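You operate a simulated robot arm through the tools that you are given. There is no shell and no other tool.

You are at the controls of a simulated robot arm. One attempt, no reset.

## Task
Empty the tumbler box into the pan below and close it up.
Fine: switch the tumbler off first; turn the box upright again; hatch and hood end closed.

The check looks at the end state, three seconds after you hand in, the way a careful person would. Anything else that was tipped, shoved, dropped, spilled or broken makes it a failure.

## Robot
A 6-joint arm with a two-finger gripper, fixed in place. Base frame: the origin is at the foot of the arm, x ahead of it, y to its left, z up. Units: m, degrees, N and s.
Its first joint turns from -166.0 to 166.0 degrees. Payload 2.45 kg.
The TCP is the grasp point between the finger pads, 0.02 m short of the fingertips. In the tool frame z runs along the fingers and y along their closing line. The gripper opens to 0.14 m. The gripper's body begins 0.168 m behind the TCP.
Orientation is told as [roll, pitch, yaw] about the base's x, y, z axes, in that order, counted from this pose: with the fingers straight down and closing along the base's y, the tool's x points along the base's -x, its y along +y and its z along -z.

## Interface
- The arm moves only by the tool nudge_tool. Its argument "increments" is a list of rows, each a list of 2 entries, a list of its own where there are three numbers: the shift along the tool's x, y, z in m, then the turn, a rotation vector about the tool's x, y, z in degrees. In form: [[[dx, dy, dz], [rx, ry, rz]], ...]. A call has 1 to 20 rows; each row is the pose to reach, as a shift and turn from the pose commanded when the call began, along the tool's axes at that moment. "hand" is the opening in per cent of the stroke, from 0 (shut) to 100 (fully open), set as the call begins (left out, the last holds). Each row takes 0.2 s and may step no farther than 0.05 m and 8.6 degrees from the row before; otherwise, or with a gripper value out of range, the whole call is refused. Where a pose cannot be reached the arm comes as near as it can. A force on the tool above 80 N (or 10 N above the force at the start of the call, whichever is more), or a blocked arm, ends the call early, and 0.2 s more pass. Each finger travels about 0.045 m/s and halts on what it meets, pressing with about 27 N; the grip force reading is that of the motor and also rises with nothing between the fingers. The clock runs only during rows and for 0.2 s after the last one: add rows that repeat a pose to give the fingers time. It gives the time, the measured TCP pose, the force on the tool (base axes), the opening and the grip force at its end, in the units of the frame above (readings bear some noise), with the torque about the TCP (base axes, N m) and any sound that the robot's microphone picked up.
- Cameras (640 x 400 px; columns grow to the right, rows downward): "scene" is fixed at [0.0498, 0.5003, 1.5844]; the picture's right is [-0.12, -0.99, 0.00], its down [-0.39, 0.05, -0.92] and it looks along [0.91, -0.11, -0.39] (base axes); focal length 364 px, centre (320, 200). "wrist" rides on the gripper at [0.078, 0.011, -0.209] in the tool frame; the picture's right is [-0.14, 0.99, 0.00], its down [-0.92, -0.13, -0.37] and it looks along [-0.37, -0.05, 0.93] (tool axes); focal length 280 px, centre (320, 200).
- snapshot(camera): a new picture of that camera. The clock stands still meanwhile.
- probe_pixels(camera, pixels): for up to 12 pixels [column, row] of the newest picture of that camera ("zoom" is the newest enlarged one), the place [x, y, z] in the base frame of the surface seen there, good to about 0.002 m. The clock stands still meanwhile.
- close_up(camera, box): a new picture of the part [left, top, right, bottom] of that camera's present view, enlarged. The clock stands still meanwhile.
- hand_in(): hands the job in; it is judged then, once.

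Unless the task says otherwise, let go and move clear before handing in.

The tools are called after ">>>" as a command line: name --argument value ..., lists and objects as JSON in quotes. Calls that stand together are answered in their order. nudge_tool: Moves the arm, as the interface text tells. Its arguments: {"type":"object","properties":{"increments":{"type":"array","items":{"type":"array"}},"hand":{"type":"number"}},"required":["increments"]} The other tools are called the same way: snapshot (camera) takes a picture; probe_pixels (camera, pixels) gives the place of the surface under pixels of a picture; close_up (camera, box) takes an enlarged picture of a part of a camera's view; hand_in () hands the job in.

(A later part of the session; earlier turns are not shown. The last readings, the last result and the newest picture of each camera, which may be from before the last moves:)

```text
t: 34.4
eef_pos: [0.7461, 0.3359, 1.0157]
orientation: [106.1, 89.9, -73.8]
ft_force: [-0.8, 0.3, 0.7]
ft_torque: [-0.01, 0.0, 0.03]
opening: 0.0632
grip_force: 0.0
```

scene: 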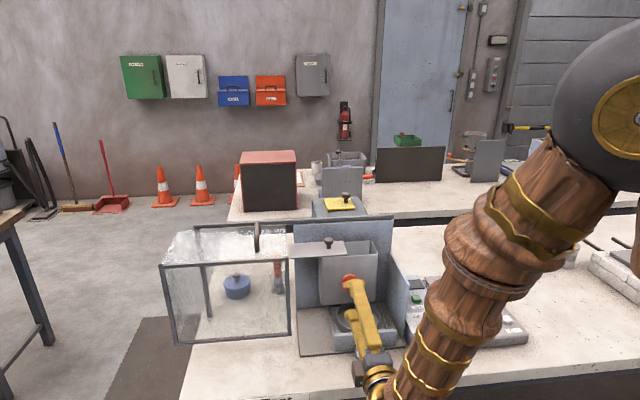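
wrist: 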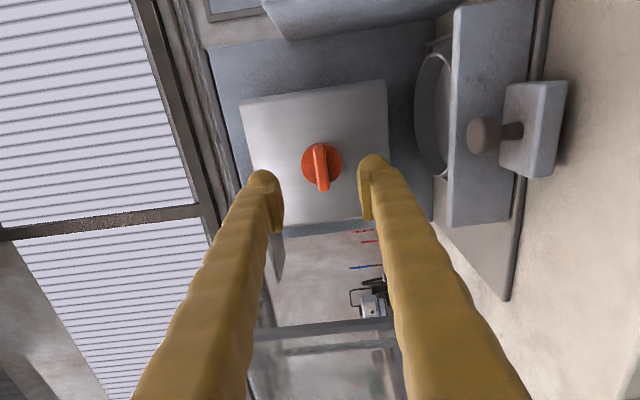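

That was reachable (camera now on top). I'll continue another −90° so the fingers again close vertically.

>>> nudge_tool --increments '[[[0, 0, 0], [0, 0, -8.5]], [[0, 0, 0], [0, 0, -17]], [[0, 0, 0], [0, 0, -25.5]], [[0, 0, 0], [0, 0, -34]], [[0, 0, 0], [0, 0, -42.5]], [[0, 0, 0], [0, 0, -51]], [[0, 0, 0], [0, 0, -59.5]], [[0, 0, 0], [0, 0, -68]], [[0, 0, 0], [0, 0, -76.5]], [[0, 0, 0], [0, 0, -85]], [[0, 0, 0], [0, 0, -90]], [[0, 0, 0], [0, 0, -90]]]'

>>> snapshot --camera "wrist"

>>> snapshot --camera "scene"

```text
t: 37.0
eef_pos: [0.7443, 0.334, 1.0164]
orientation: [90.1, -0.1, -89.9]
ft_force: [0.3, -0.8, 0.0]
ft_torque: [-0.03, 0.04, -0.01]
opening: 0.0632
grip_force: 0.1
```

```text
taken
```

wrist: 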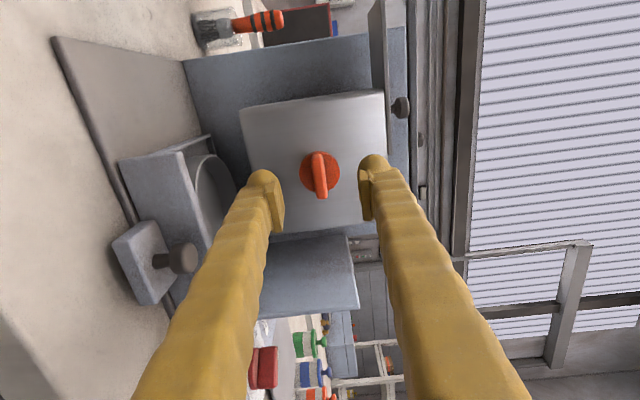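

```text
taken
```

scene: 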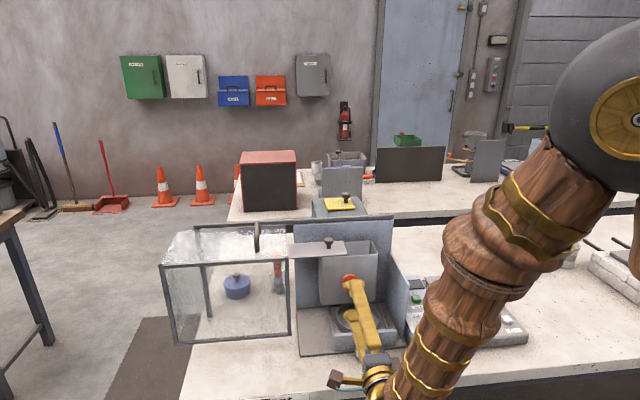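

The roll range works and the handle is centred between the fingers. I'll advance so the tips stop just short of the disk, then grip the bar.

>>> nudge_tool --increments '[[[-0.002, 0, 0.03], [0, 0, 0]], [[-0.004, 0, 0.045], [0, 0, 0]], [[-0.004, 0, 0.057], [0, 0, 0]], [[-0.004, 0, 0.057], [0, 0, 0]]]'

>>> nudge_tool --hand 0 --increments '[[[0, 0, 0], [0, 0, 0]], [[0, 0, 0], [0, 0, 0]], [[0, 0, 0], [0, 0, 0]], [[0, 0, 0], [0, 0, 0]], [[0, 0, 0], [0, 0, 0]]]'

>>> snapshot --camera "wrist"

```text
t: 38.0
eef_pos: [0.7999, 0.3303, 1.017]
orientation: [89.9, 0.0, -89.9]
ft_force: [-0.2, 0.9, -0.6]
ft_torque: [0.02, 0.03, 0.01]
opening: 0.0628
grip_force: 0.0
```

```text
t: 39.2
eef_pos: [0.8019, 0.3321, 1.0156]
orientation: [89.9, -0.1, -89.9]
ft_force: [-14.4, -0.7, -21.8]
ft_torque: [0.0, 0.35, -0.04]
opening: 0.0365
grip_force: 44.9
```

```text
taken
```

wrist: 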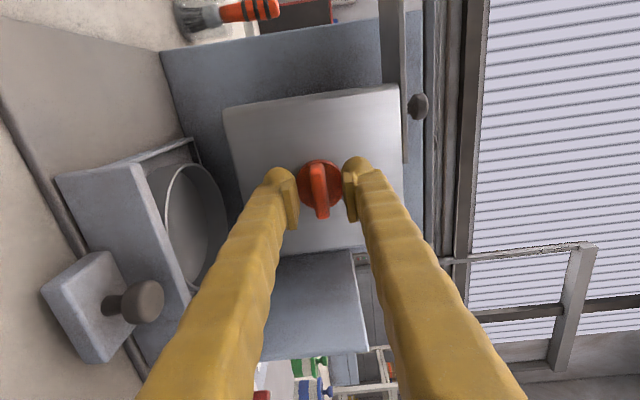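

The fingers closed on the disk rim (opening 0.0365) rather than the bar. I'll open, back off 7 mm and close again.

>>> nudge_tool --hand 45 --increments '[[[0, 0, 0], [0, 0, 0]], [[0, 0, 0], [0, 0, 0]], [[0, 0, -0.004], [0, 0, 0]], [[0, 0, -0.007], [0, 0, 0]], [[0, 0, -0.007], [0, 0, 0]]]'

>>> nudge_tool --hand 0 --increments '[[[0, 0, 0], [0, 0, 0]], [[0, 0, 0], [0, 0, 0]], [[0, 0, 0], [0, 0, 0]], [[0, 0, 0], [0, 0, 0]], [[0, 0, 0], [0, 0, 0]]]'

>>> close_up --camera "wrist" --box '[220, 80, 420, 230]'

```text
t: 40.4
eef_pos: [0.7947, 0.3304, 1.0164]
orientation: [90.1, -0.1, -89.9]
ft_force: [-0.2, -0.4, -0.2]
ft_torque: [-0.01, 0.0, 0.04]
opening: 0.0628
grip_force: 0.0
```

```text
t: 41.6
eef_pos: [0.7921, 0.3311, 1.0146]
orientation: [89.9, -0.2, -89.8]
ft_force: [-38.8, -1.9, -13.1]
ft_torque: [-0.02, 0.29, -0.03]
opening: 0.0271
grip_force: 45.0
```

```text
2.67 times, centred on (320, 155) of wrist
```

zoom: 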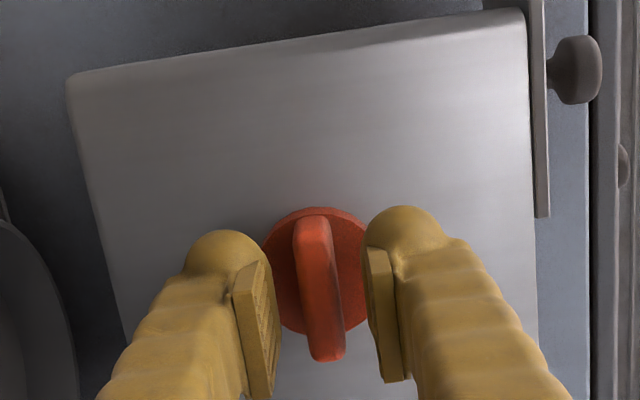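

Still wedged on the disk edge (opening 0.027, Fx −39 N). I'll open and back off another 9 mm, then close.

>>> nudge_tool --hand 45 --increments '[[[0, 0, 0], [0, 0, 0]], [[0, 0, 0], [0, 0, 0]], [[0, 0, -0.005], [0, 0, 0]], [[0, 0, -0.009], [0, 0, 0]], [[0, 0, -0.009], [0, 0, 0]]]'

>>> nudge_tool --hand 0 --increments '[[[0, 0, 0], [0, 0, 0]], [[0, 0, 0], [0, 0, 0]], [[0, 0, 0], [0, 0, 0]], [[0, 0, 0], [0, 0, 0]], [[0, 0, 0], [0, 0, 0]]]'

>>> close_up --camera "wrist" --box '[220, 80, 420, 230]'

```text
t: 42.8
eef_pos: [0.7844, 0.331, 1.0151]
orientation: [89.9, -0.1, -89.9]
ft_force: [0.4, 0.0, 0.0]
ft_torque: [-0.06, 0.03, 0.0]
opening: 0.063
grip_force: 0.1
```

```text
t: 44.0
eef_pos: [0.7846, 0.331, 1.015]
orientation: [90.0, -0.2, -89.8]
ft_force: [-20.2, -1.7, -8.2]
ft_torque: [-0.06, 0.19, -0.03]
opening: 0.0078
grip_force: 35.4
```

```text
2.67 times, centred on (320, 155) of wrist
```

zoom: 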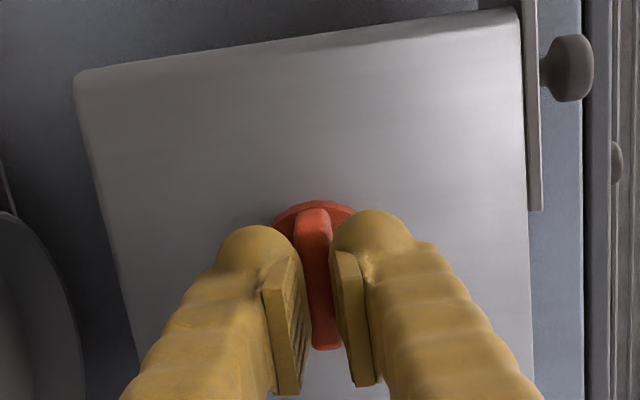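

The bar is now gripped (opening 0.0078). I'll relieve the small axial force and then start with a small test turn of about 25° clockwise.

>>> nudge_tool --increments '[[[0, -0.0003, -0.001], [0, 0, 0]], [[0, -0.0003, -0.001], [0, 0, 0]]]'

>>> nudge_tool --increments '[[[0, 0, 0], [0, 0, 6]], [[0, 0, 0], [0, 0, 14]], [[0, 0, 0], [0, 0, 22]], [[0, 0, 0], [0, 0, 30]], [[0, 0, 0], [0, 0, 30]]]'

>>> snapshot --camera "scene"

>>> snapshot --camera "wrist"

```text
t: 44.6
eef_pos: [0.7847, 0.3309, 1.0147]
orientation: [89.9, -0.1, -89.9]
ft_force: [-29.8, -8.6, -10.5]
ft_torque: [-0.01, 0.22, -0.15]
opening: 0.0072
grip_force: 35.1
```

```text
t: 45.8
eef_pos: [0.7838, 0.3308, 1.0158]
orientation: [90.0, 30.0, -89.8]
ft_force: [-55.4, -13.7, -10.6]
ft_torque: [-0.01, 0.23, -0.22]
opening: 0.0071
grip_force: 35.0
```

```text
taken
```

scene: 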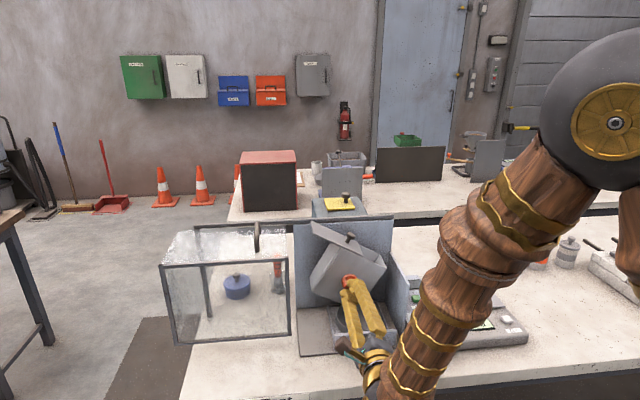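

```text
taken
```

wrist: 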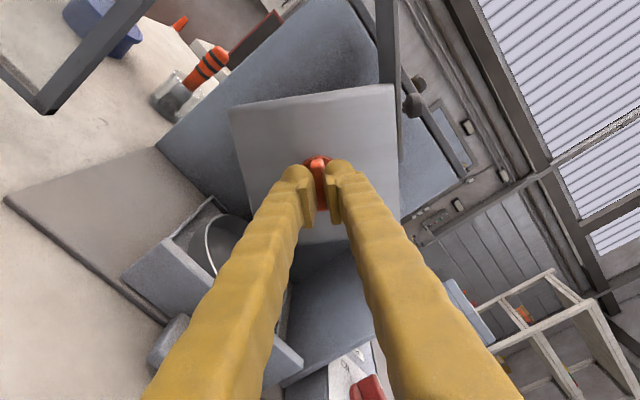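

The box turns clockwise with the handle, but Fx grew to −55 N while the opening shrank a bit, so the grip may be slipping off the bar's rounded edge. I'll look closely at the contact.

>>> close_up --camera "scene" --box '[310, 250, 390, 310]'

>>> close_up --camera "wrist" --box '[270, 130, 370, 200]'

```text
6.67 times, centred on (350, 280) of scene
```

zoom: 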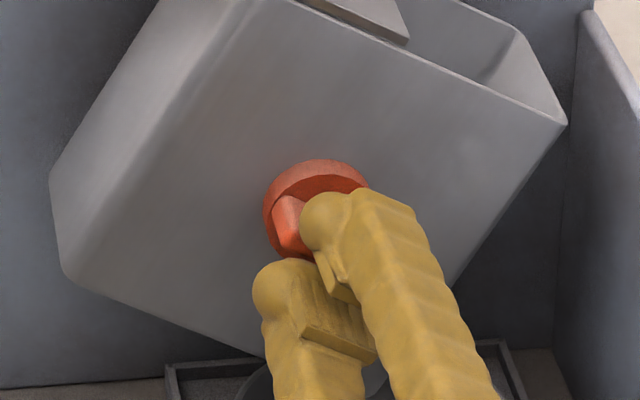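

```text
5.71 times, centred on (320, 165) of wrist
```

zoom: 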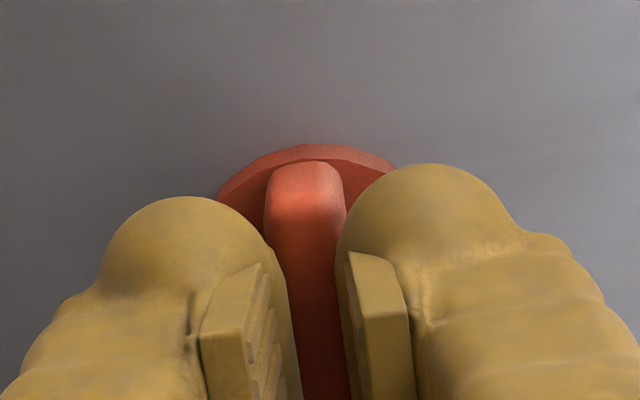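

The rounded fingertip bulbs, not the pads, seem to hold the bar. I'll probe their depth against the disk.

>>> probe_pixels --camera "zoom" --pixels '[[305, 190], [310, 300], [185, 215], [430, 180], [430, 230], [230, 330], [370, 320], [300, 150], [355, 160], [240, 215], [360, 200], [260, 300]]'

>>> close_up --camera "scene" --box '[330, 265, 370, 305]'

>>> probe_pixels --camera "scene" --pixels '[[349, 284], [350, 282], [353, 283], [344, 292], [346, 285], [347, 278], [345, 289], [351, 280]]'

```text
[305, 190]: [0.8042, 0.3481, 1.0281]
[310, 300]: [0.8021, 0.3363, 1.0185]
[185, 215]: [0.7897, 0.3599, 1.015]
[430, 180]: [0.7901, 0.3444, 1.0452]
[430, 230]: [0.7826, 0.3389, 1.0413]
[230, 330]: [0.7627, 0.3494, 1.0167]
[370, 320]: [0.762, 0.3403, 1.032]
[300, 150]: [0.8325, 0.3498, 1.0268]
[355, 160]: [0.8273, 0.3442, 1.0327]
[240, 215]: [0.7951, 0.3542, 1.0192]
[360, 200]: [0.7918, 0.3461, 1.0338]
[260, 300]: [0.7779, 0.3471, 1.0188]
```

```text
10.00 times, centred on (350, 285) of scene
```

zoom: 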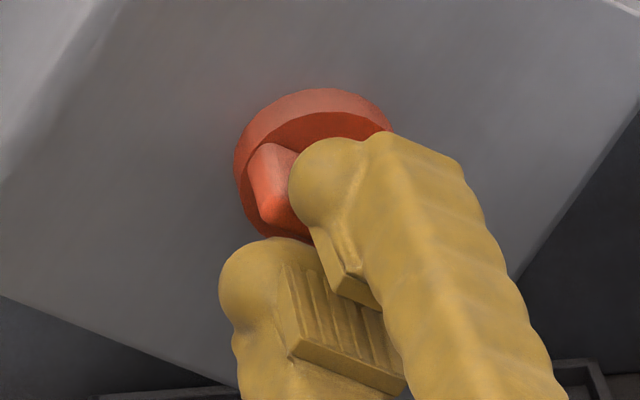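

```text
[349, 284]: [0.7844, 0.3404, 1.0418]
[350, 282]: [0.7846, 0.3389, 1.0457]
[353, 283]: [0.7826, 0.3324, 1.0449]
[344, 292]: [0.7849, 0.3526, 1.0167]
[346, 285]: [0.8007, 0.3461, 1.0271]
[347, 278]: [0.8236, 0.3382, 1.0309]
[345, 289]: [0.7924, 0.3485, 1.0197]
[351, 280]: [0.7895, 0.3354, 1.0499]
```

It behaves as if the handle's contact shape is a wedge from the disk to the bar tip, so squeezing hard pushes the fingers off. I'll instead hold it loosely: open to about 0.023 m, go a few millimetres deeper, and turn it like a socket.

>>> nudge_tool --hand 17 --increments '[[[0, 0, 0], [0, 0, 0]], [[0, 0, 0], [0, 0, 0]], [[0, 0, 0], [0, 0, 0]]]'

>>> snapshot --camera "scene"

```text
t: 46.6
eef_pos: [0.784, 0.3311, 1.0161]
orientation: [90.2, 30.0, -89.8]
ft_force: [1.2, -1.2, 0.0]
ft_torque: [-0.03, -0.03, 0.0]
opening: 0.0239
grip_force: 0.1
```

```text
taken
```

scene: 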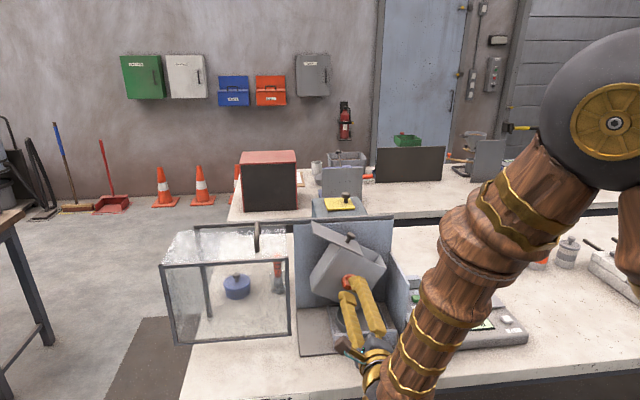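

The box stays put at 30° without the grip, so the hinge has friction. I'll advance 6 mm around the bar.

>>> nudge_tool --increments '[[[0, 0, 0.003], [0, 0, 0]], [[0, 0, 0.006], [0, 0, 0]], [[0, 0, 0.006], [0, 0, 0]]]'

```text
t: 47.4
eef_pos: [0.7914, 0.332, 1.0153]
orientation: [90.0, 29.9, -89.9]
ft_force: [-2.1, -0.1, -1.7]
ft_torque: [-0.03, 0.04, 0.0]
opening: 0.025
grip_force: 1.0
```

The fingers now sit snugly around the handle with barely any force. I'll turn to about 78° and check before pouring.

>>> nudge_tool --increments '[[[0, 0, 0], [0, 0, 6]], [[0, 0, 0], [0, 0, 12]], [[0, 0, 0], [0, 0, 18]], [[0, 0, 0], [0, 0, 24]], [[0, 0, 0], [0, 0, 30]], [[0, 0, 0], [0, 0, 36]], [[0, 0, 0], [0, 0, 42]], [[0, 0, 0], [0, 0, 48]], [[0, 0, 0], [0, 0, 48]]]'

>>> snapshot --camera "scene"

>>> snapshot --camera "wrist"

>>> close_up --camera "scene" --box '[290, 190, 420, 350]'

```text
t: 49.4
eef_pos: [0.7912, 0.3311, 1.0158]
orientation: [90.1, 77.9, -89.7]
ft_force: [-2.2, -3.1, 0.8]
ft_torque: [0.01, 0.0, -0.08]
opening: 0.0254
grip_force: 1.7
```

```text
taken
```

scene: 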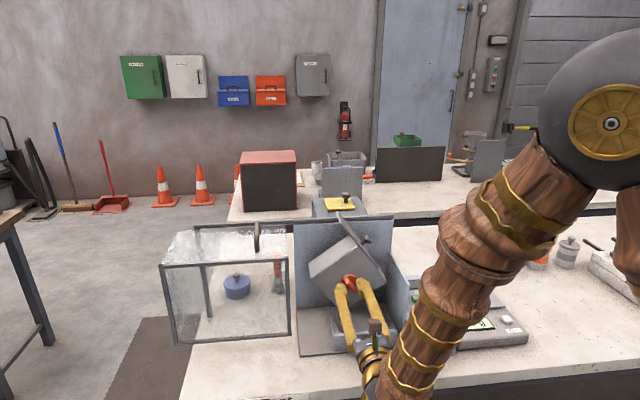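

```text
taken
```

wrist: 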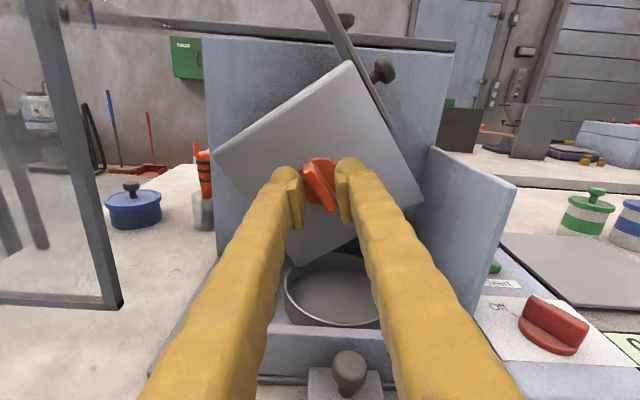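

```text
2.50 times, centred on (355, 270) of scene
```

zoom: 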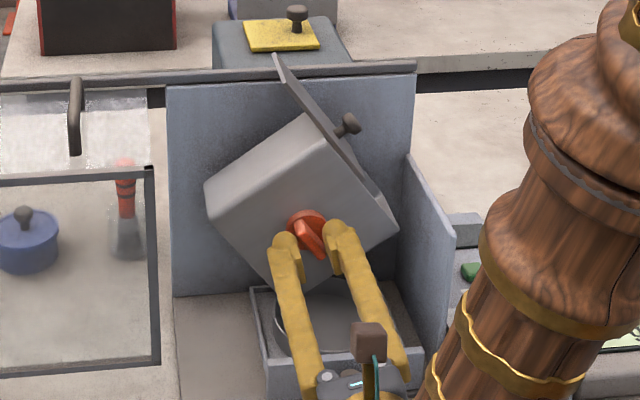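

The wrist view shows the bar lagging the fingers by about 20° (box at ~58°), since the loose hold slips. The bar's long ends are nearly parallel, so I'll open, roll 70° further and grip the bar along its length instead.

>>> nudge_tool --hand 48 --increments '[[[0, 0, 0], [0, 0, 0]], [[0, 0, 0], [0, 0, 0]], [[0, 0, 0], [0, 0, 0]], [[0, 0, 0], [0, 0, 8]], [[0, 0, 0], [0, 0, 16]], [[0, 0, 0], [0, 0, 24]], [[0, 0, 0], [0, 0, 32]], [[0, 0, 0], [0, 0, 40]], [[0, 0, 0], [0, 0, 48]], [[0, 0, 0], [0, 0, 56]], [[0, 0, 0], [0, 0, 64]], [[0, 0, 0], [0, 0, 70]], [[0, 0, 0], [0, 0, 70]]]'

>>> snapshot --camera "wrist"

>>> close_up --camera "scene" --box '[290, 190, 420, 350]'

```text
t: 52.2
eef_pos: [0.7915, 0.3306, 1.0161]
orientation: [-90.1, 32.0, 90.1]
ft_force: [0.1, -0.9, 0.6]
ft_torque: [0.0, -0.01, 0.03]
opening: 0.0672
grip_force: 0.1
```

```text
taken
```

wrist: 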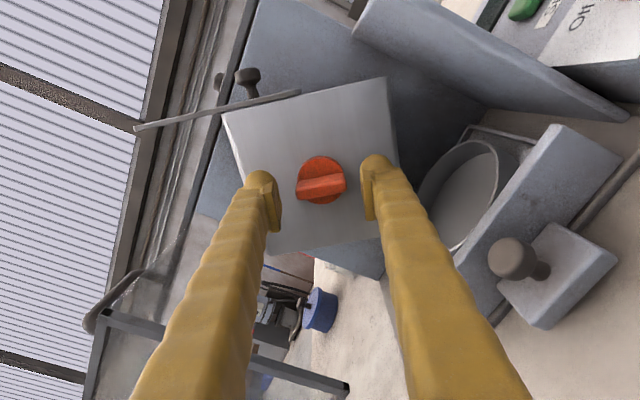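

```text
2.50 times, centred on (355, 270) of scene
```

zoom: 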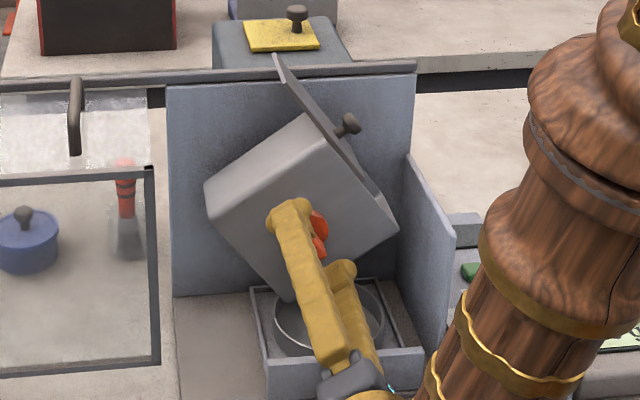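

The bar is nearly in line with the fingers (box edge slants about 4° more than tool y). I'll roll back 4°, go 5 mm deeper and close.

>>> nudge_tool --increments '[[[0, 0, 0.003], [0, 0, -4]], [[0, 0, 0.006], [0, 0, -4]], [[0, 0, 0.006], [0, 0, -4]]]'

>>> nudge_tool --hand 0 --increments '[[[0, 0, 0], [0, 0, 0]], [[0, 0, 0], [0, 0, 0]], [[0, 0, 0], [0, 0, 0]], [[0, 0, 0], [0, 0, 0]]]'

>>> close_up --camera "wrist" --box '[200, 60, 440, 260]'

```text
t: 53.0
eef_pos: [0.7977, 0.3305, 1.0156]
orientation: [-90.0, 36.1, 90.0]
ft_force: [1.0, -0.5, -0.1]
ft_torque: [-0.02, -0.01, -0.02]
opening: 0.0672
grip_force: 0.0
```

```text
t: 54.0
eef_pos: [0.7976, 0.3299, 1.0146]
orientation: [-90.0, 36.0, 90.1]
ft_force: [2.4, -4.6, -5.0]
ft_torque: [-0.03, 0.07, -0.02]
opening: 0.0432
grip_force: 44.8
```

```text
2.00 times, centred on (320, 160) of wrist
```

zoom: 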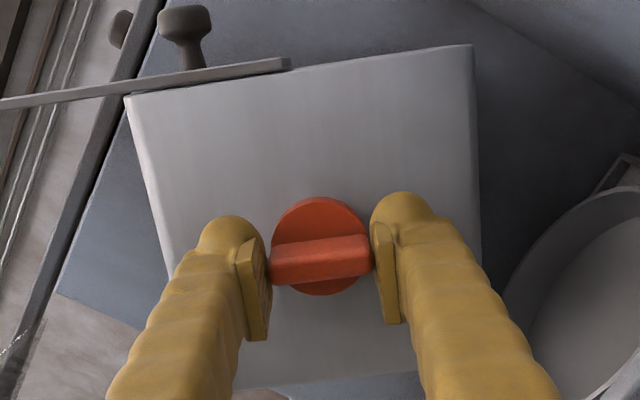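

A firm, square grip: opening 0.043 with little side force. I'll turn 26° to about 80° and check that the box follows.

>>> nudge_tool --increments '[[[0, 0, 0], [0, 0, 6]], [[0, 0, 0], [0, 0, 13]], [[0, 0, 0], [0, 0, 20]], [[0, 0, 0], [0, 0, 26]], [[0, 0, 0], [0, 0, 26]]]'

>>> snapshot --camera "wrist"

>>> close_up --camera "scene" --box '[290, 190, 420, 350]'

```text
t: 55.2
eef_pos: [0.7989, 0.3301, 1.0152]
orientation: [-90.0, 10.0, 90.0]
ft_force: [25.8, -18.5, -19.2]
ft_torque: [0.01, 0.0, -0.34]
opening: 0.0428
grip_force: 44.6
```

```text
taken
```

wrist: 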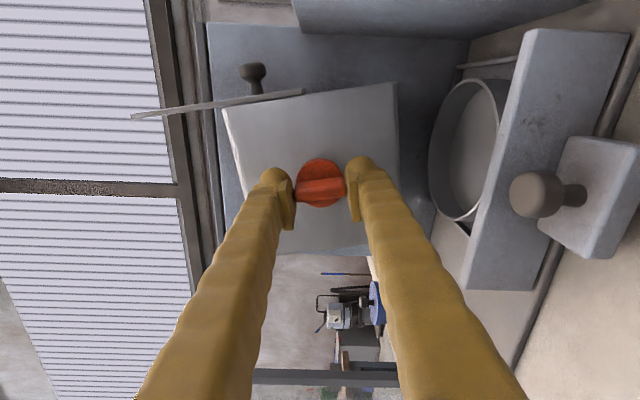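

```text
2.50 times, centred on (355, 270) of scene
```

zoom: 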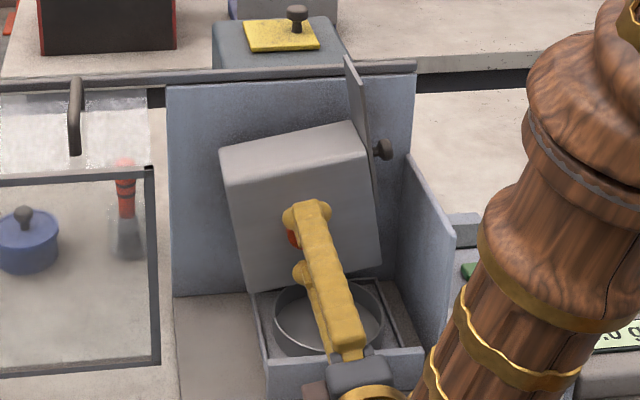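

Box is at about 79° and following; there is ~37 N of side force from a slight axis offset. I'll relieve that first, before the quick pour.

>>> nudge_tool --increments '[[[0.0006, 0.0006, 0.0006], [0, 0, 0]], [[0.0006, 0.0006, 0.0006], [0, 0, 0]]]'

```text
t: 55.8
eef_pos: [0.7965, 0.3301, 1.0156]
orientation: [-90.0, 10.0, 90.2]
ft_force: [9.4, -10.2, -17.0]
ft_torque: [-0.02, 0.15, -0.04]
opening: 0.043
grip_force: 45.4
```

Forces are down to about 22 N. Now the quick sweep of 45° to about 124°, with a dwell there.

>>> nudge_tool --increments '[[[0, 0, 0], [0, 0, 8.5]], [[0, 0, 0], [0, 0, 17]], [[0, 0, 0], [0, 0, 25.5]], [[0, 0, 0], [0, 0, 34]], [[0, 0, 0], [0, 0, 42]], [[0, 0, 0], [0, 0, 45]], [[0, 0, 0], [0, 0, 45]], [[0, 0, 0], [0, 0, 45]], [[0, 0, 0], [0, 0, 45]]]'

>>> snapshot --camera "wrist"

>>> snapshot --camera "scene"

>>> close_up --camera "scene" --box '[290, 190, 420, 350]'

```text
t: 57.8
eef_pos: [0.7972, 0.3302, 1.0142]
orientation: [-90.0, -34.9, 90.2]
ft_force: [-26.4, -16.4, -5.4]
ft_torque: [0.04, 0.15, -0.29]
opening: 0.043
grip_force: 44.9
```

```text
taken
```

wrist: 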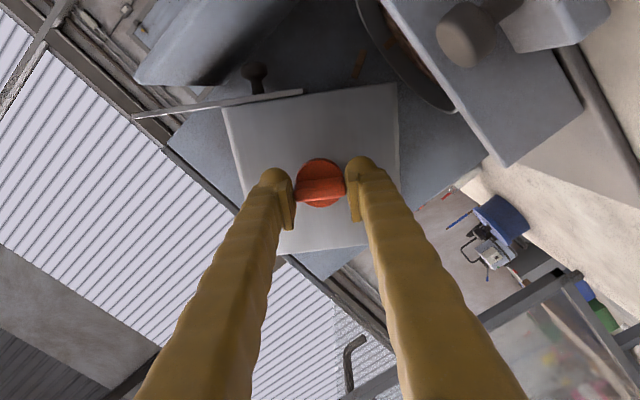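

```text
taken
```

scene: 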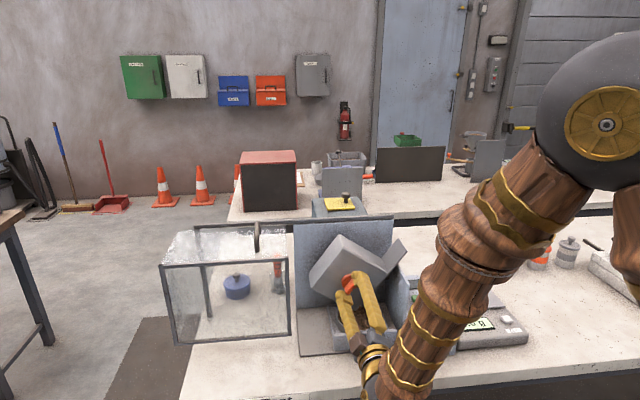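

```text
2.50 times, centred on (355, 270) of scene
```

zoom: 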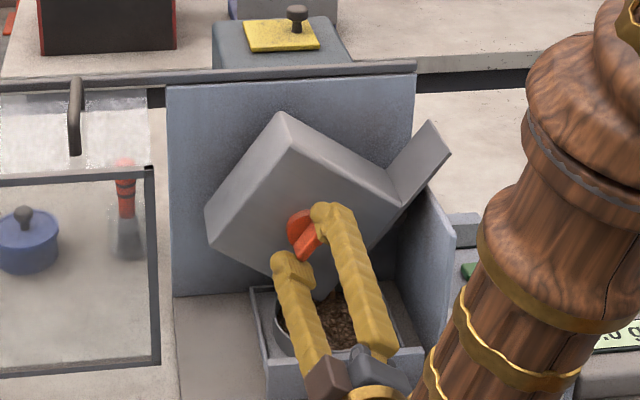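

The brown material is now in the pan (scene zoom 340,320). There's a brown streak at wrist (358,65), so I'll look closer.

>>> close_up --camera "wrist" --box '[300, 0, 500, 120]'

>>> close_up --camera "scene" --box '[330, 280, 410, 350]'

```text
3.20 times, centred on (400, 60) of wrist
```

zoom: 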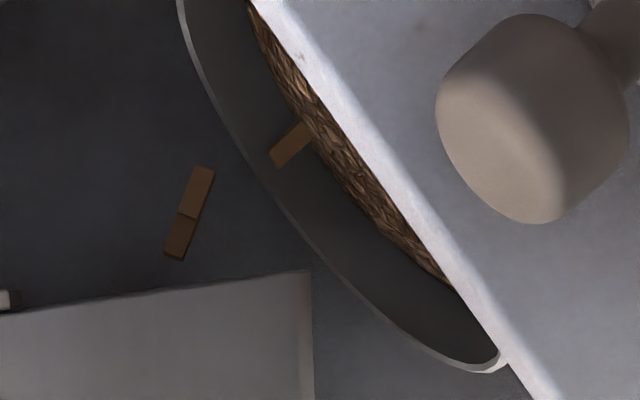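

```text
5.71 times, centred on (370, 315) of scene
```

zoom: 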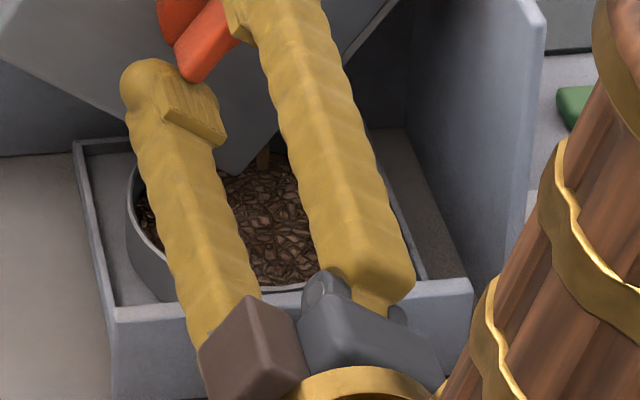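

Chips are still falling from the lower corner into the pan. I'll dwell a few seconds and look again.

>>> nudge_tool --increments '[[[0, 0, 0], [0, 0, 0]], [[0, 0, 0], [0, 0, 0]], [[0, 0, 0], [0, 0, 0]], [[0, 0, 0], [0, 0, 0]], [[0, 0, 0], [0, 0, 0]], [[0, 0, 0], [0, 0, 0]], [[0, 0, 0], [0, 0, 0]], [[0, 0, 0], [0, 0, 0]], [[0, 0, 0], [0, 0, 0]], [[0, 0, 0], [0, 0, 0]]]'

>>> close_up --camera "wrist" --box '[300, 0, 500, 120]'

>>> close_up --camera "scene" --box '[330, 280, 410, 350]'

```text
t: 60.0
eef_pos: [0.7984, 0.3313, 1.0148]
orientation: [-90.0, -34.9, 90.3]
ft_force: [-17.0, -18.6, -3.1]
ft_torque: [0.03, 0.0, -0.22]
opening: 0.043
grip_force: 44.9
```

```text
3.20 times, centred on (400, 60) of wrist
```

zoom: 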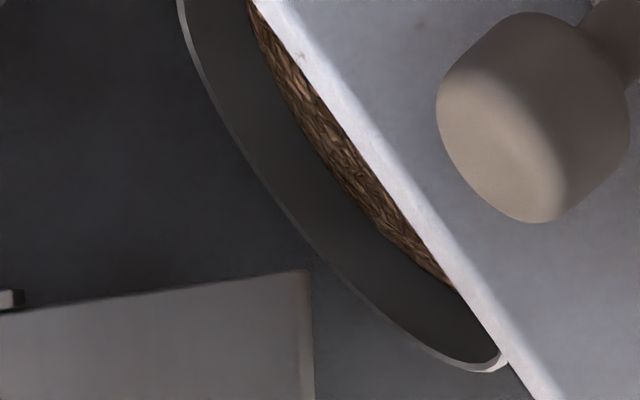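

```text
5.71 times, centred on (370, 315) of scene
```

zoom: 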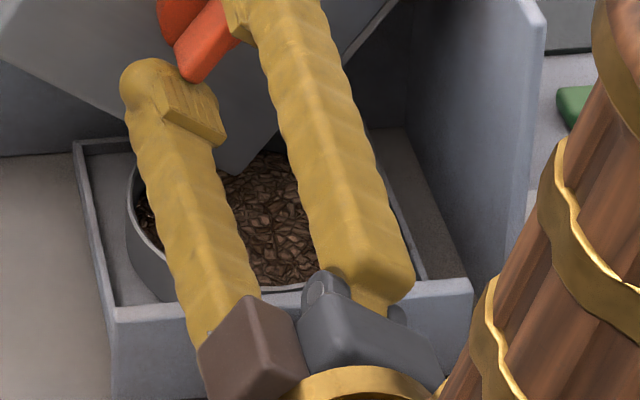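

The stream has stopped. I'll tip 3° further to see whether more comes out.

>>> nudge_tool --increments '[[[0, 0, 0], [0, 0, 2]], [[0, 0, 0], [0, 0, 3]], [[0, 0, 0], [0, 0, 3]]]'

>>> close_up --camera "wrist" --box '[300, 0, 500, 120]'

>>> close_up --camera "scene" --box '[340, 210, 420, 290]'

```text
t: 60.8
eef_pos: [0.7983, 0.3306, 1.0163]
orientation: [-90.2, -37.9, 90.1]
ft_force: [-16.5, -14.6, 0.3]
ft_torque: [0.05, -0.09, -0.08]
opening: 0.0431
grip_force: 44.9
```

```text
3.20 times, centred on (400, 60) of wrist
```

zoom: 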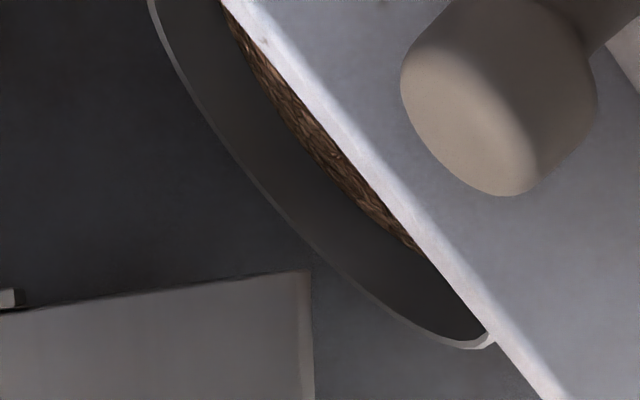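

```text
5.00 times, centred on (380, 250) of scene
```

zoom: 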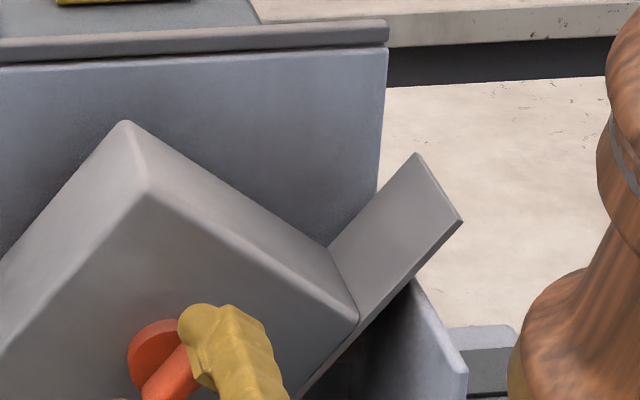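

No further flow, and the plate is close to the side wall's top, so this is far enough. I'll turn the box back toward upright by 128°.

>>> nudge_tool --increments '[[[0, 0, 0], [0, 0, -6.5]], [[0, 0, 0], [0, 0, -13]], [[0, 0, 0], [0, 0, -19.5]], [[0, 0, 0], [0, 0, -26]], [[0, 0, 0], [0, 0, -32.5]], [[0, 0, 0], [0, 0, -39]], [[0, 0, 0], [0, 0, -45.5]], [[0, 0, 0], [0, 0, -52]], [[0, 0, 0], [0, 0, -58.5]], [[0, 0, 0], [0, 0, -65]], [[0, 0, 0], [0, 0, -71.5]], [[0, 0, 0], [0, 0, -78]], [[0, 0, 0], [0, 0, -84.5]], [[0, 0, 0], [0, 0, -91]], [[0, 0, 0], [0, 0, -97.5]], [[0, 0, 0], [0, 0, -104]], [[0, 0, 0], [0, 0, -110.5]], [[0, 0, 0], [0, 0, -117]], [[0, 0, 0], [0, 0, -122]], [[0, 0, 0], [0, 0, -126]]]'

>>> snapshot --camera "wrist"

>>> snapshot --camera "scene"

>>> close_up --camera "scene" --box '[280, 210, 420, 330]'

```text
t: 65.0
eef_pos: [0.7975, 0.3304, 1.0151]
orientation: [-91.4, 88.2, 88.6]
ft_force: [18.7, 16.5, -3.8]
ft_torque: [-0.16, 0.24, 0.12]
opening: 0.0433
grip_force: 45.1
```

```text
taken
```

wrist: 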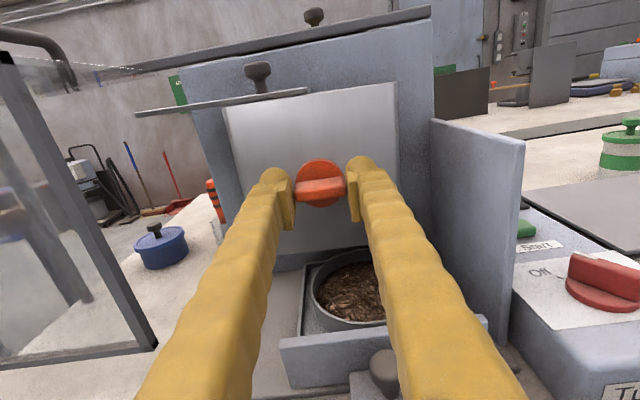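

```text
taken
```

scene: 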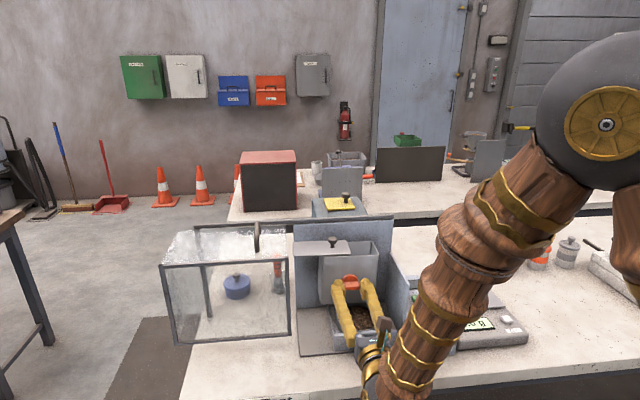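

```text
3.33 times, centred on (350, 270) of scene
```

zoom: 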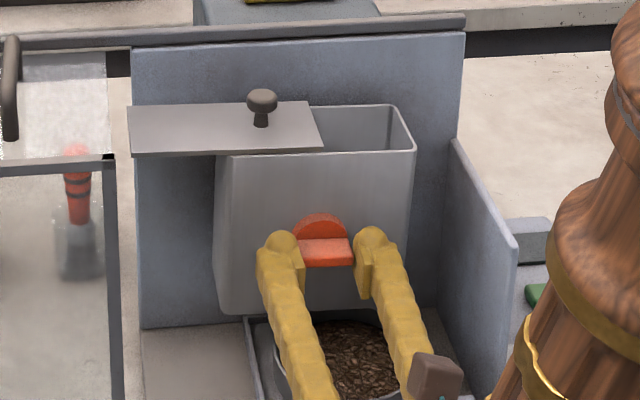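

The box looks upright and the pan is full. I'll probe the plate and box rim heights to check for levelness.

>>> probe_pixels --camera "zoom" --pixels '[[140, 130], [310, 130], [160, 145], [300, 142], [225, 160], [405, 155], [225, 300], [320, 245], [350, 110], [195, 120], [215, 155], [60, 300]]'

>>> probe_pixels --camera "wrist" --pixels '[[230, 120], [390, 95], [240, 235], [390, 230], [300, 187], [340, 183], [320, 170], [150, 112], [290, 95]]'

```text
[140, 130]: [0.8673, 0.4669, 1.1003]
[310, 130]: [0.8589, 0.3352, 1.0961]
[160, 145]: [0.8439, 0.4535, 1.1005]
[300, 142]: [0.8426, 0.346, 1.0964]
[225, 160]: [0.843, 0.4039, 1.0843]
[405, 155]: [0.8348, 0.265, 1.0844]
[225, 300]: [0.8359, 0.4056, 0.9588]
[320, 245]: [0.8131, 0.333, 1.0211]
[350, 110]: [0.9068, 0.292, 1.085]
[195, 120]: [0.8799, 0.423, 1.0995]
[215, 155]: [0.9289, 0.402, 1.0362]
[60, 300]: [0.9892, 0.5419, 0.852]
```

```text
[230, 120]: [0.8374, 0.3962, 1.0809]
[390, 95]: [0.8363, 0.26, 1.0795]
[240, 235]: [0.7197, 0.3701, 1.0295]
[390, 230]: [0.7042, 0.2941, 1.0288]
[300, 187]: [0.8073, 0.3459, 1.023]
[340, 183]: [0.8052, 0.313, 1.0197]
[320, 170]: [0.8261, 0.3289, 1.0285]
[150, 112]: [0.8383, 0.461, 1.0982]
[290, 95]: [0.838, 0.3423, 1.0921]
```

The plate is about 2° high on the left, so I'll turn 2° more and recheck.

>>> nudge_tool --increments '[[[0, 0, 0], [0, 0, -1]], [[0, 0, 0], [0, 0, -2]], [[0, 0, 0], [0, 0, -2]]]'

>>> close_up --camera "scene" --box '[280, 210, 420, 330]'

>>> probe_pixels --camera "zoom" --pixels '[[140, 130], [310, 130], [160, 145], [300, 142], [150, 115], [295, 110], [180, 130], [290, 130], [200, 140], [240, 140], [280, 140], [145, 140]]'

```text
t: 65.8
eef_pos: [0.7968, 0.3304, 1.0152]
orientation: [112.9, 90.0, -66.9]
ft_force: [26.4, 11.4, -2.1]
ft_torque: [-0.03, -0.01, 0.01]
opening: 0.0431
grip_force: 45.0
```

```text
3.33 times, centred on (350, 270) of scene
```

zoom: 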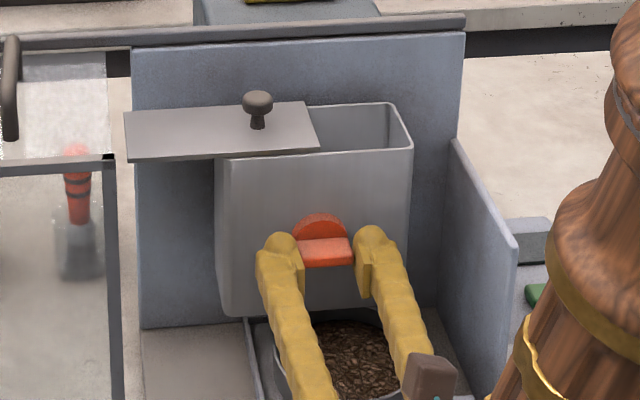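

```text
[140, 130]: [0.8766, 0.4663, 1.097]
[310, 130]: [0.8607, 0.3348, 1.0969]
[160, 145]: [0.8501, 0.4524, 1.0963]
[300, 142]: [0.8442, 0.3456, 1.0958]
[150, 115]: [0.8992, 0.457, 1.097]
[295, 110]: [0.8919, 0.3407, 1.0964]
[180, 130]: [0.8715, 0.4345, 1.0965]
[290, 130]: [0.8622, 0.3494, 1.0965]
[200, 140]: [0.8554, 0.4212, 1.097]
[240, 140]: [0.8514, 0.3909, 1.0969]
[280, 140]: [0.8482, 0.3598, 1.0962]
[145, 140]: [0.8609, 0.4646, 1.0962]
```

The plate is level now (z 1.0965 throughout). I'll open and back straight off.

>>> nudge_tool --hand 48 --increments '[[[0, 0, 0], [0, 0, 0]], [[0, 0, 0], [0, 0, 0]], [[0, 0, 0], [0, 0, 0]], [[0, 0, -0.03], [0, 0, 0]], [[0, 0, -0.06], [0, 0, 0]], [[0, 0, -0.06], [0, 0, 0]]]'

>>> close_up --camera "scene" --box '[280, 210, 420, 330]'

>>> probe_pixels --camera "zoom" --pixels '[[140, 130], [310, 130], [160, 145], [300, 142], [180, 130], [290, 130], [200, 140], [240, 140]]'

>>> snapshot --camera "wrist"

```text
t: 67.2
eef_pos: [0.7374, 0.3309, 1.0114]
orientation: [105.3, 89.9, -74.7]
ft_force: [-1.5, 0.1, -0.7]
ft_torque: [0.01, 0.0, -0.02]
opening: 0.0673
grip_force: 0.0
```

```text
3.33 times, centred on (350, 270) of scene
```

zoom: 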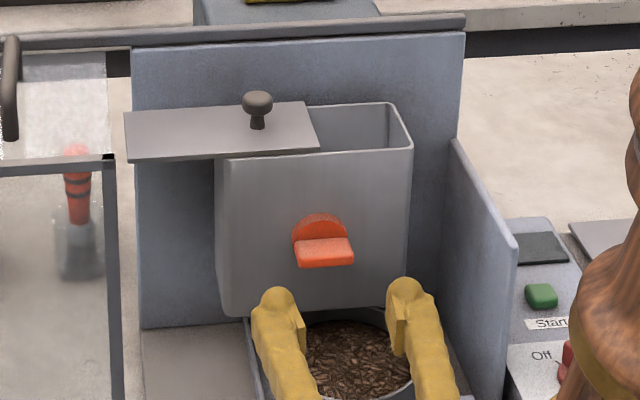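

```text
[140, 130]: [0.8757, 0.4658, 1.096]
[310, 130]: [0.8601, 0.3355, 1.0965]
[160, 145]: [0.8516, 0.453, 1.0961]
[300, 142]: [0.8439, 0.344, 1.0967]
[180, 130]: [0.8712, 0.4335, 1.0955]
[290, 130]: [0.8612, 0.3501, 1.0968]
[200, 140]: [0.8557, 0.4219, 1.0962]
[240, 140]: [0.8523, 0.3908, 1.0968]
```

```text
taken
```

wrist: 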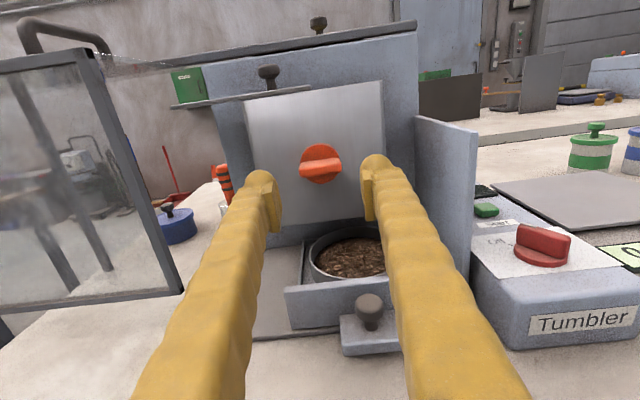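

The box holds upright after release. I'll roll +90° to the posture I used before for lifting over the top.

>>> nudge_tool --increments '[[[0, 0, 0], [0, 0, 8.5]], [[0, 0, 0], [0, 0, 17]], [[0, 0, 0], [0, 0, 25.5]], [[0, 0, 0], [0, 0, 34]], [[0, 0, 0], [0, 0, 42.5]], [[0, 0, 0], [0, 0, 51]], [[0, 0, 0], [0, 0, 59.5]], [[0, 0, 0], [0, 0, 68]], [[0, 0, 0], [0, 0, 76.5]], [[0, 0, 0], [0, 0, 85]], [[0, 0, 0], [0, 0, 90]], [[0, 0, 0], [0, 0, 90]]]'

```text
t: 69.8
eef_pos: [0.7377, 0.33, 1.0151]
orientation: [-89.9, 0.0, 90.2]
ft_force: [0.3, 0.0, 0.3]
ft_torque: [0.02, 0.03, 0.02]
opening: 0.0672
grip_force: 0.2
```

Now I'll raise and pitch down over the mouth to see whether the box is empty.

>>> nudge_tool --increments '[[[0, -0.045, 0], [0, 0, 0]], [[0, -0.09, 0], [-5, 0, 0]], [[0, -0.135, 0], [-12, 0, 0]], [[0, -0.18, 0], [-20, 0, 0]], [[0, -0.22, 0], [-28, 0, 0]], [[-0.005, -0.26, 0], [-36, 0, 0]], [[-0.01, -0.285, 0.0], [-44, 0, 0]], [[-0.01, -0.285, 0.01], [-52, 0, 0]], [[-0.01, -0.285, 0.02], [-60, 0, 0]], [[-0.01, -0.285, 0.03], [-68, 0, 0]], [[-0.01, -0.285, 0.042], [-72, 0, 0]], [[-0.01, -0.285, 0.042], [-72, 0, 0]]]'

>>> snapshot --camera "wrist"

>>> close_up --camera "wrist" --box '[250, 40, 420, 160]'

```text
t: 72.4
eef_pos: [0.781, 0.3407, 1.3004]
orientation: [-18.0, 0.1, 90.1]
ft_force: [-0.2, 0.0, -0.9]
ft_torque: [0.0, 0.0, -0.04]
opening: 0.0673
grip_force: 0.0
```

```text
taken
```

wrist: 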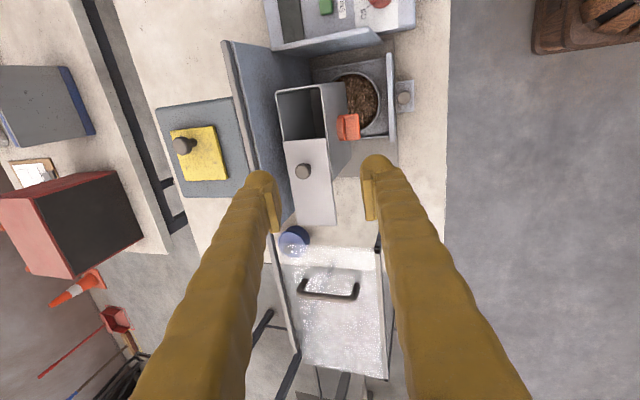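

```text
3.33 times, centred on (335, 100) of wrist
```

zoom: 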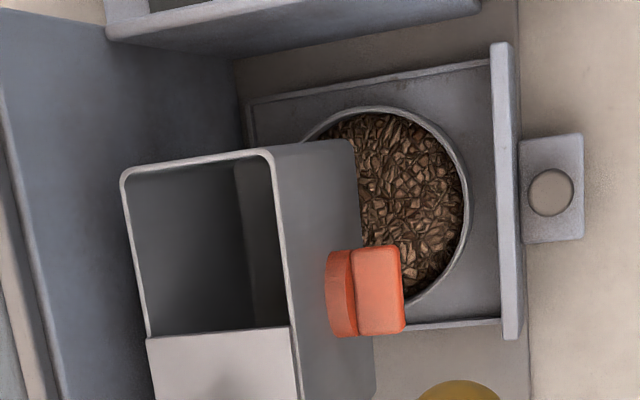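

The box floor looks bare grey (zoom 265,250) and the pan holds the chips with a clean drawer. I'll probe the floor to confirm.

>>> probe_pixels --camera "zoom" --pixels '[[255, 220], [260, 260], [265, 300], [200, 250], [400, 200], [380, 150], [180, 380], [250, 360], [215, 395], [150, 345]]'

>>> close_up --camera "wrist" --box '[270, 70, 340, 140]'

>>> probe_pixels --camera "wrist" --pixels '[[302, 171], [303, 177], [310, 172], [296, 172], [300, 290], [355, 290], [328, 298], [382, 320], [290, 210], [330, 220], [275, 245], [382, 245]]'

```text
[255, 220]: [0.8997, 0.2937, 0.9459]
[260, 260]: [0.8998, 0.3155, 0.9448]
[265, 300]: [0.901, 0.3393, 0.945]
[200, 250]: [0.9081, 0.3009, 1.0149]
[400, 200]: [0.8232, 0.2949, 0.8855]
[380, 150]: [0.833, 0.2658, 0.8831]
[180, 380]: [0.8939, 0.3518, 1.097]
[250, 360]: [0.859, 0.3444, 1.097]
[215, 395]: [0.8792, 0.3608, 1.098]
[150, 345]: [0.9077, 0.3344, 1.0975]
```

```text
5.71 times, centred on (305, 105) of wrist
```

zoom: 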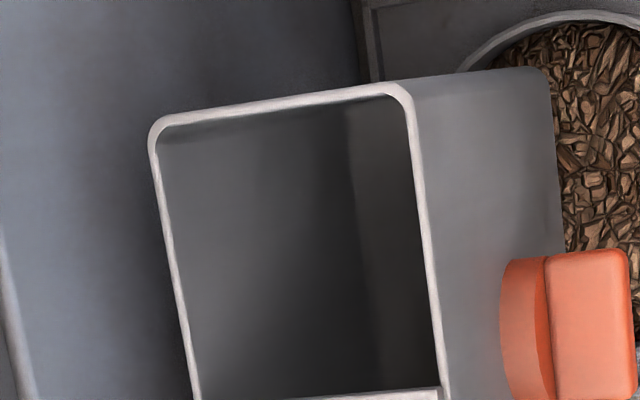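

```text
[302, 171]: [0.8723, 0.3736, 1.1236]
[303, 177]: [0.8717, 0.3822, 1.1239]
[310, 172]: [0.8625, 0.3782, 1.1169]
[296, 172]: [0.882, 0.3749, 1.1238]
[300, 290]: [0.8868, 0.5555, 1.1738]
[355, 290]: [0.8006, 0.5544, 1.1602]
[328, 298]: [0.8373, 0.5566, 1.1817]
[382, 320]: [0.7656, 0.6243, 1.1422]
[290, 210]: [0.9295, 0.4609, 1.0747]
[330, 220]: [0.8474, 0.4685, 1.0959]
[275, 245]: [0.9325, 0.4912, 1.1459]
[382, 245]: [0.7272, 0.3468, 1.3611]
```

The floor is bare at z 0.945, so the box is empty and the pan's fill is below its rim. Next: straighten the tool to vertical, then turn to yaw 0 above the hatch knob at (0.872, 0.381).

>>> nudge_tool --hand 40 --increments '[[[0, 0, 0], [-6, 0, 0]], [[0, 0, 0], [-12, 0, 0]], [[0, 0, 0], [-18, 0, 0]], [[0, 0, 0], [-18, 0, 0]]]'

>>> nudge_tool --increments '[[[-0.004, -0.009, 0.003], [0, 0, 8]], [[-0.008, -0.018, 0.006], [0, 0, 16]], [[-0.012, -0.027, 0.009], [0, 0, 24]], [[-0.016, -0.036, 0.012], [0, 0, 32]], [[-0.02, -0.045, 0.015], [0, 0, 40]], [[-0.024, -0.054, 0.018], [0, 0, 48]], [[-0.028, -0.063, 0.021], [0, 0, 56]], [[-0.032, -0.072, 0.024], [0, 0, 64]], [[-0.036, -0.081, 0.027], [0, 0, 72]], [[-0.04, -0.09, 0.03], [0, 0, 80]], [[-0.04, -0.091, 0.03], [0, 0, 88]], [[-0.04, -0.091, 0.03], [0, 0, 90]], [[-0.04, -0.091, 0.03], [0, 0, 90]]]'

>>> snapshot --camera "wrist"

>>> snapshot --camera "scene"

```text
t: 73.4
eef_pos: [0.7793, 0.34, 1.2997]
orientation: [0.0, 0.1, 90.1]
ft_force: [-1.0, -0.2, 0.1]
ft_torque: [0.01, 0.02, 0.0]
opening: 0.0559
grip_force: 0.2
```

```text
t: 76.2
eef_pos: [0.8705, 0.3812, 1.2711]
orientation: [-0.1, 0.0, 0.1]
ft_force: [0.3, -0.2, 0.4]
ft_torque: [0.0, 0.04, 0.02]
opening: 0.056
grip_force: 0.1
```

```text
taken
```

wrist: 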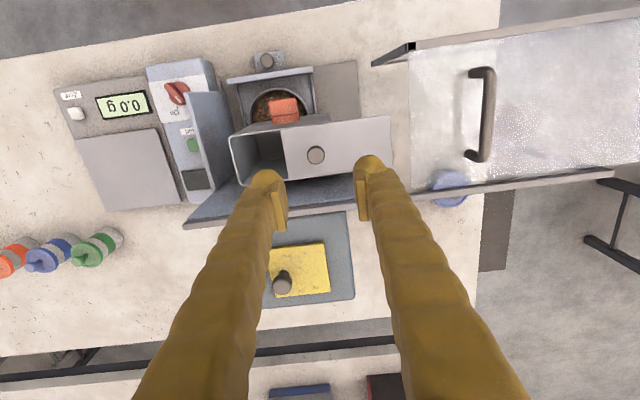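

```text
taken
```

scene: 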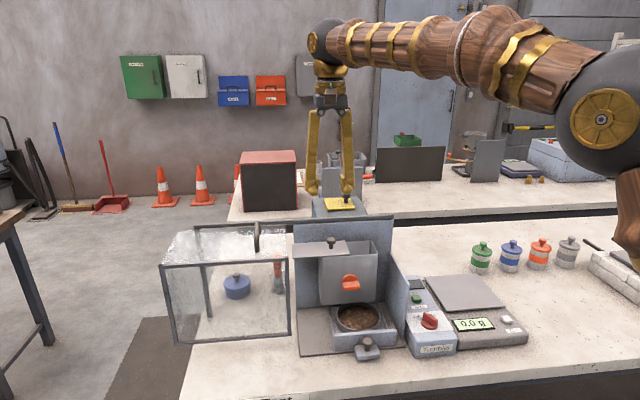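

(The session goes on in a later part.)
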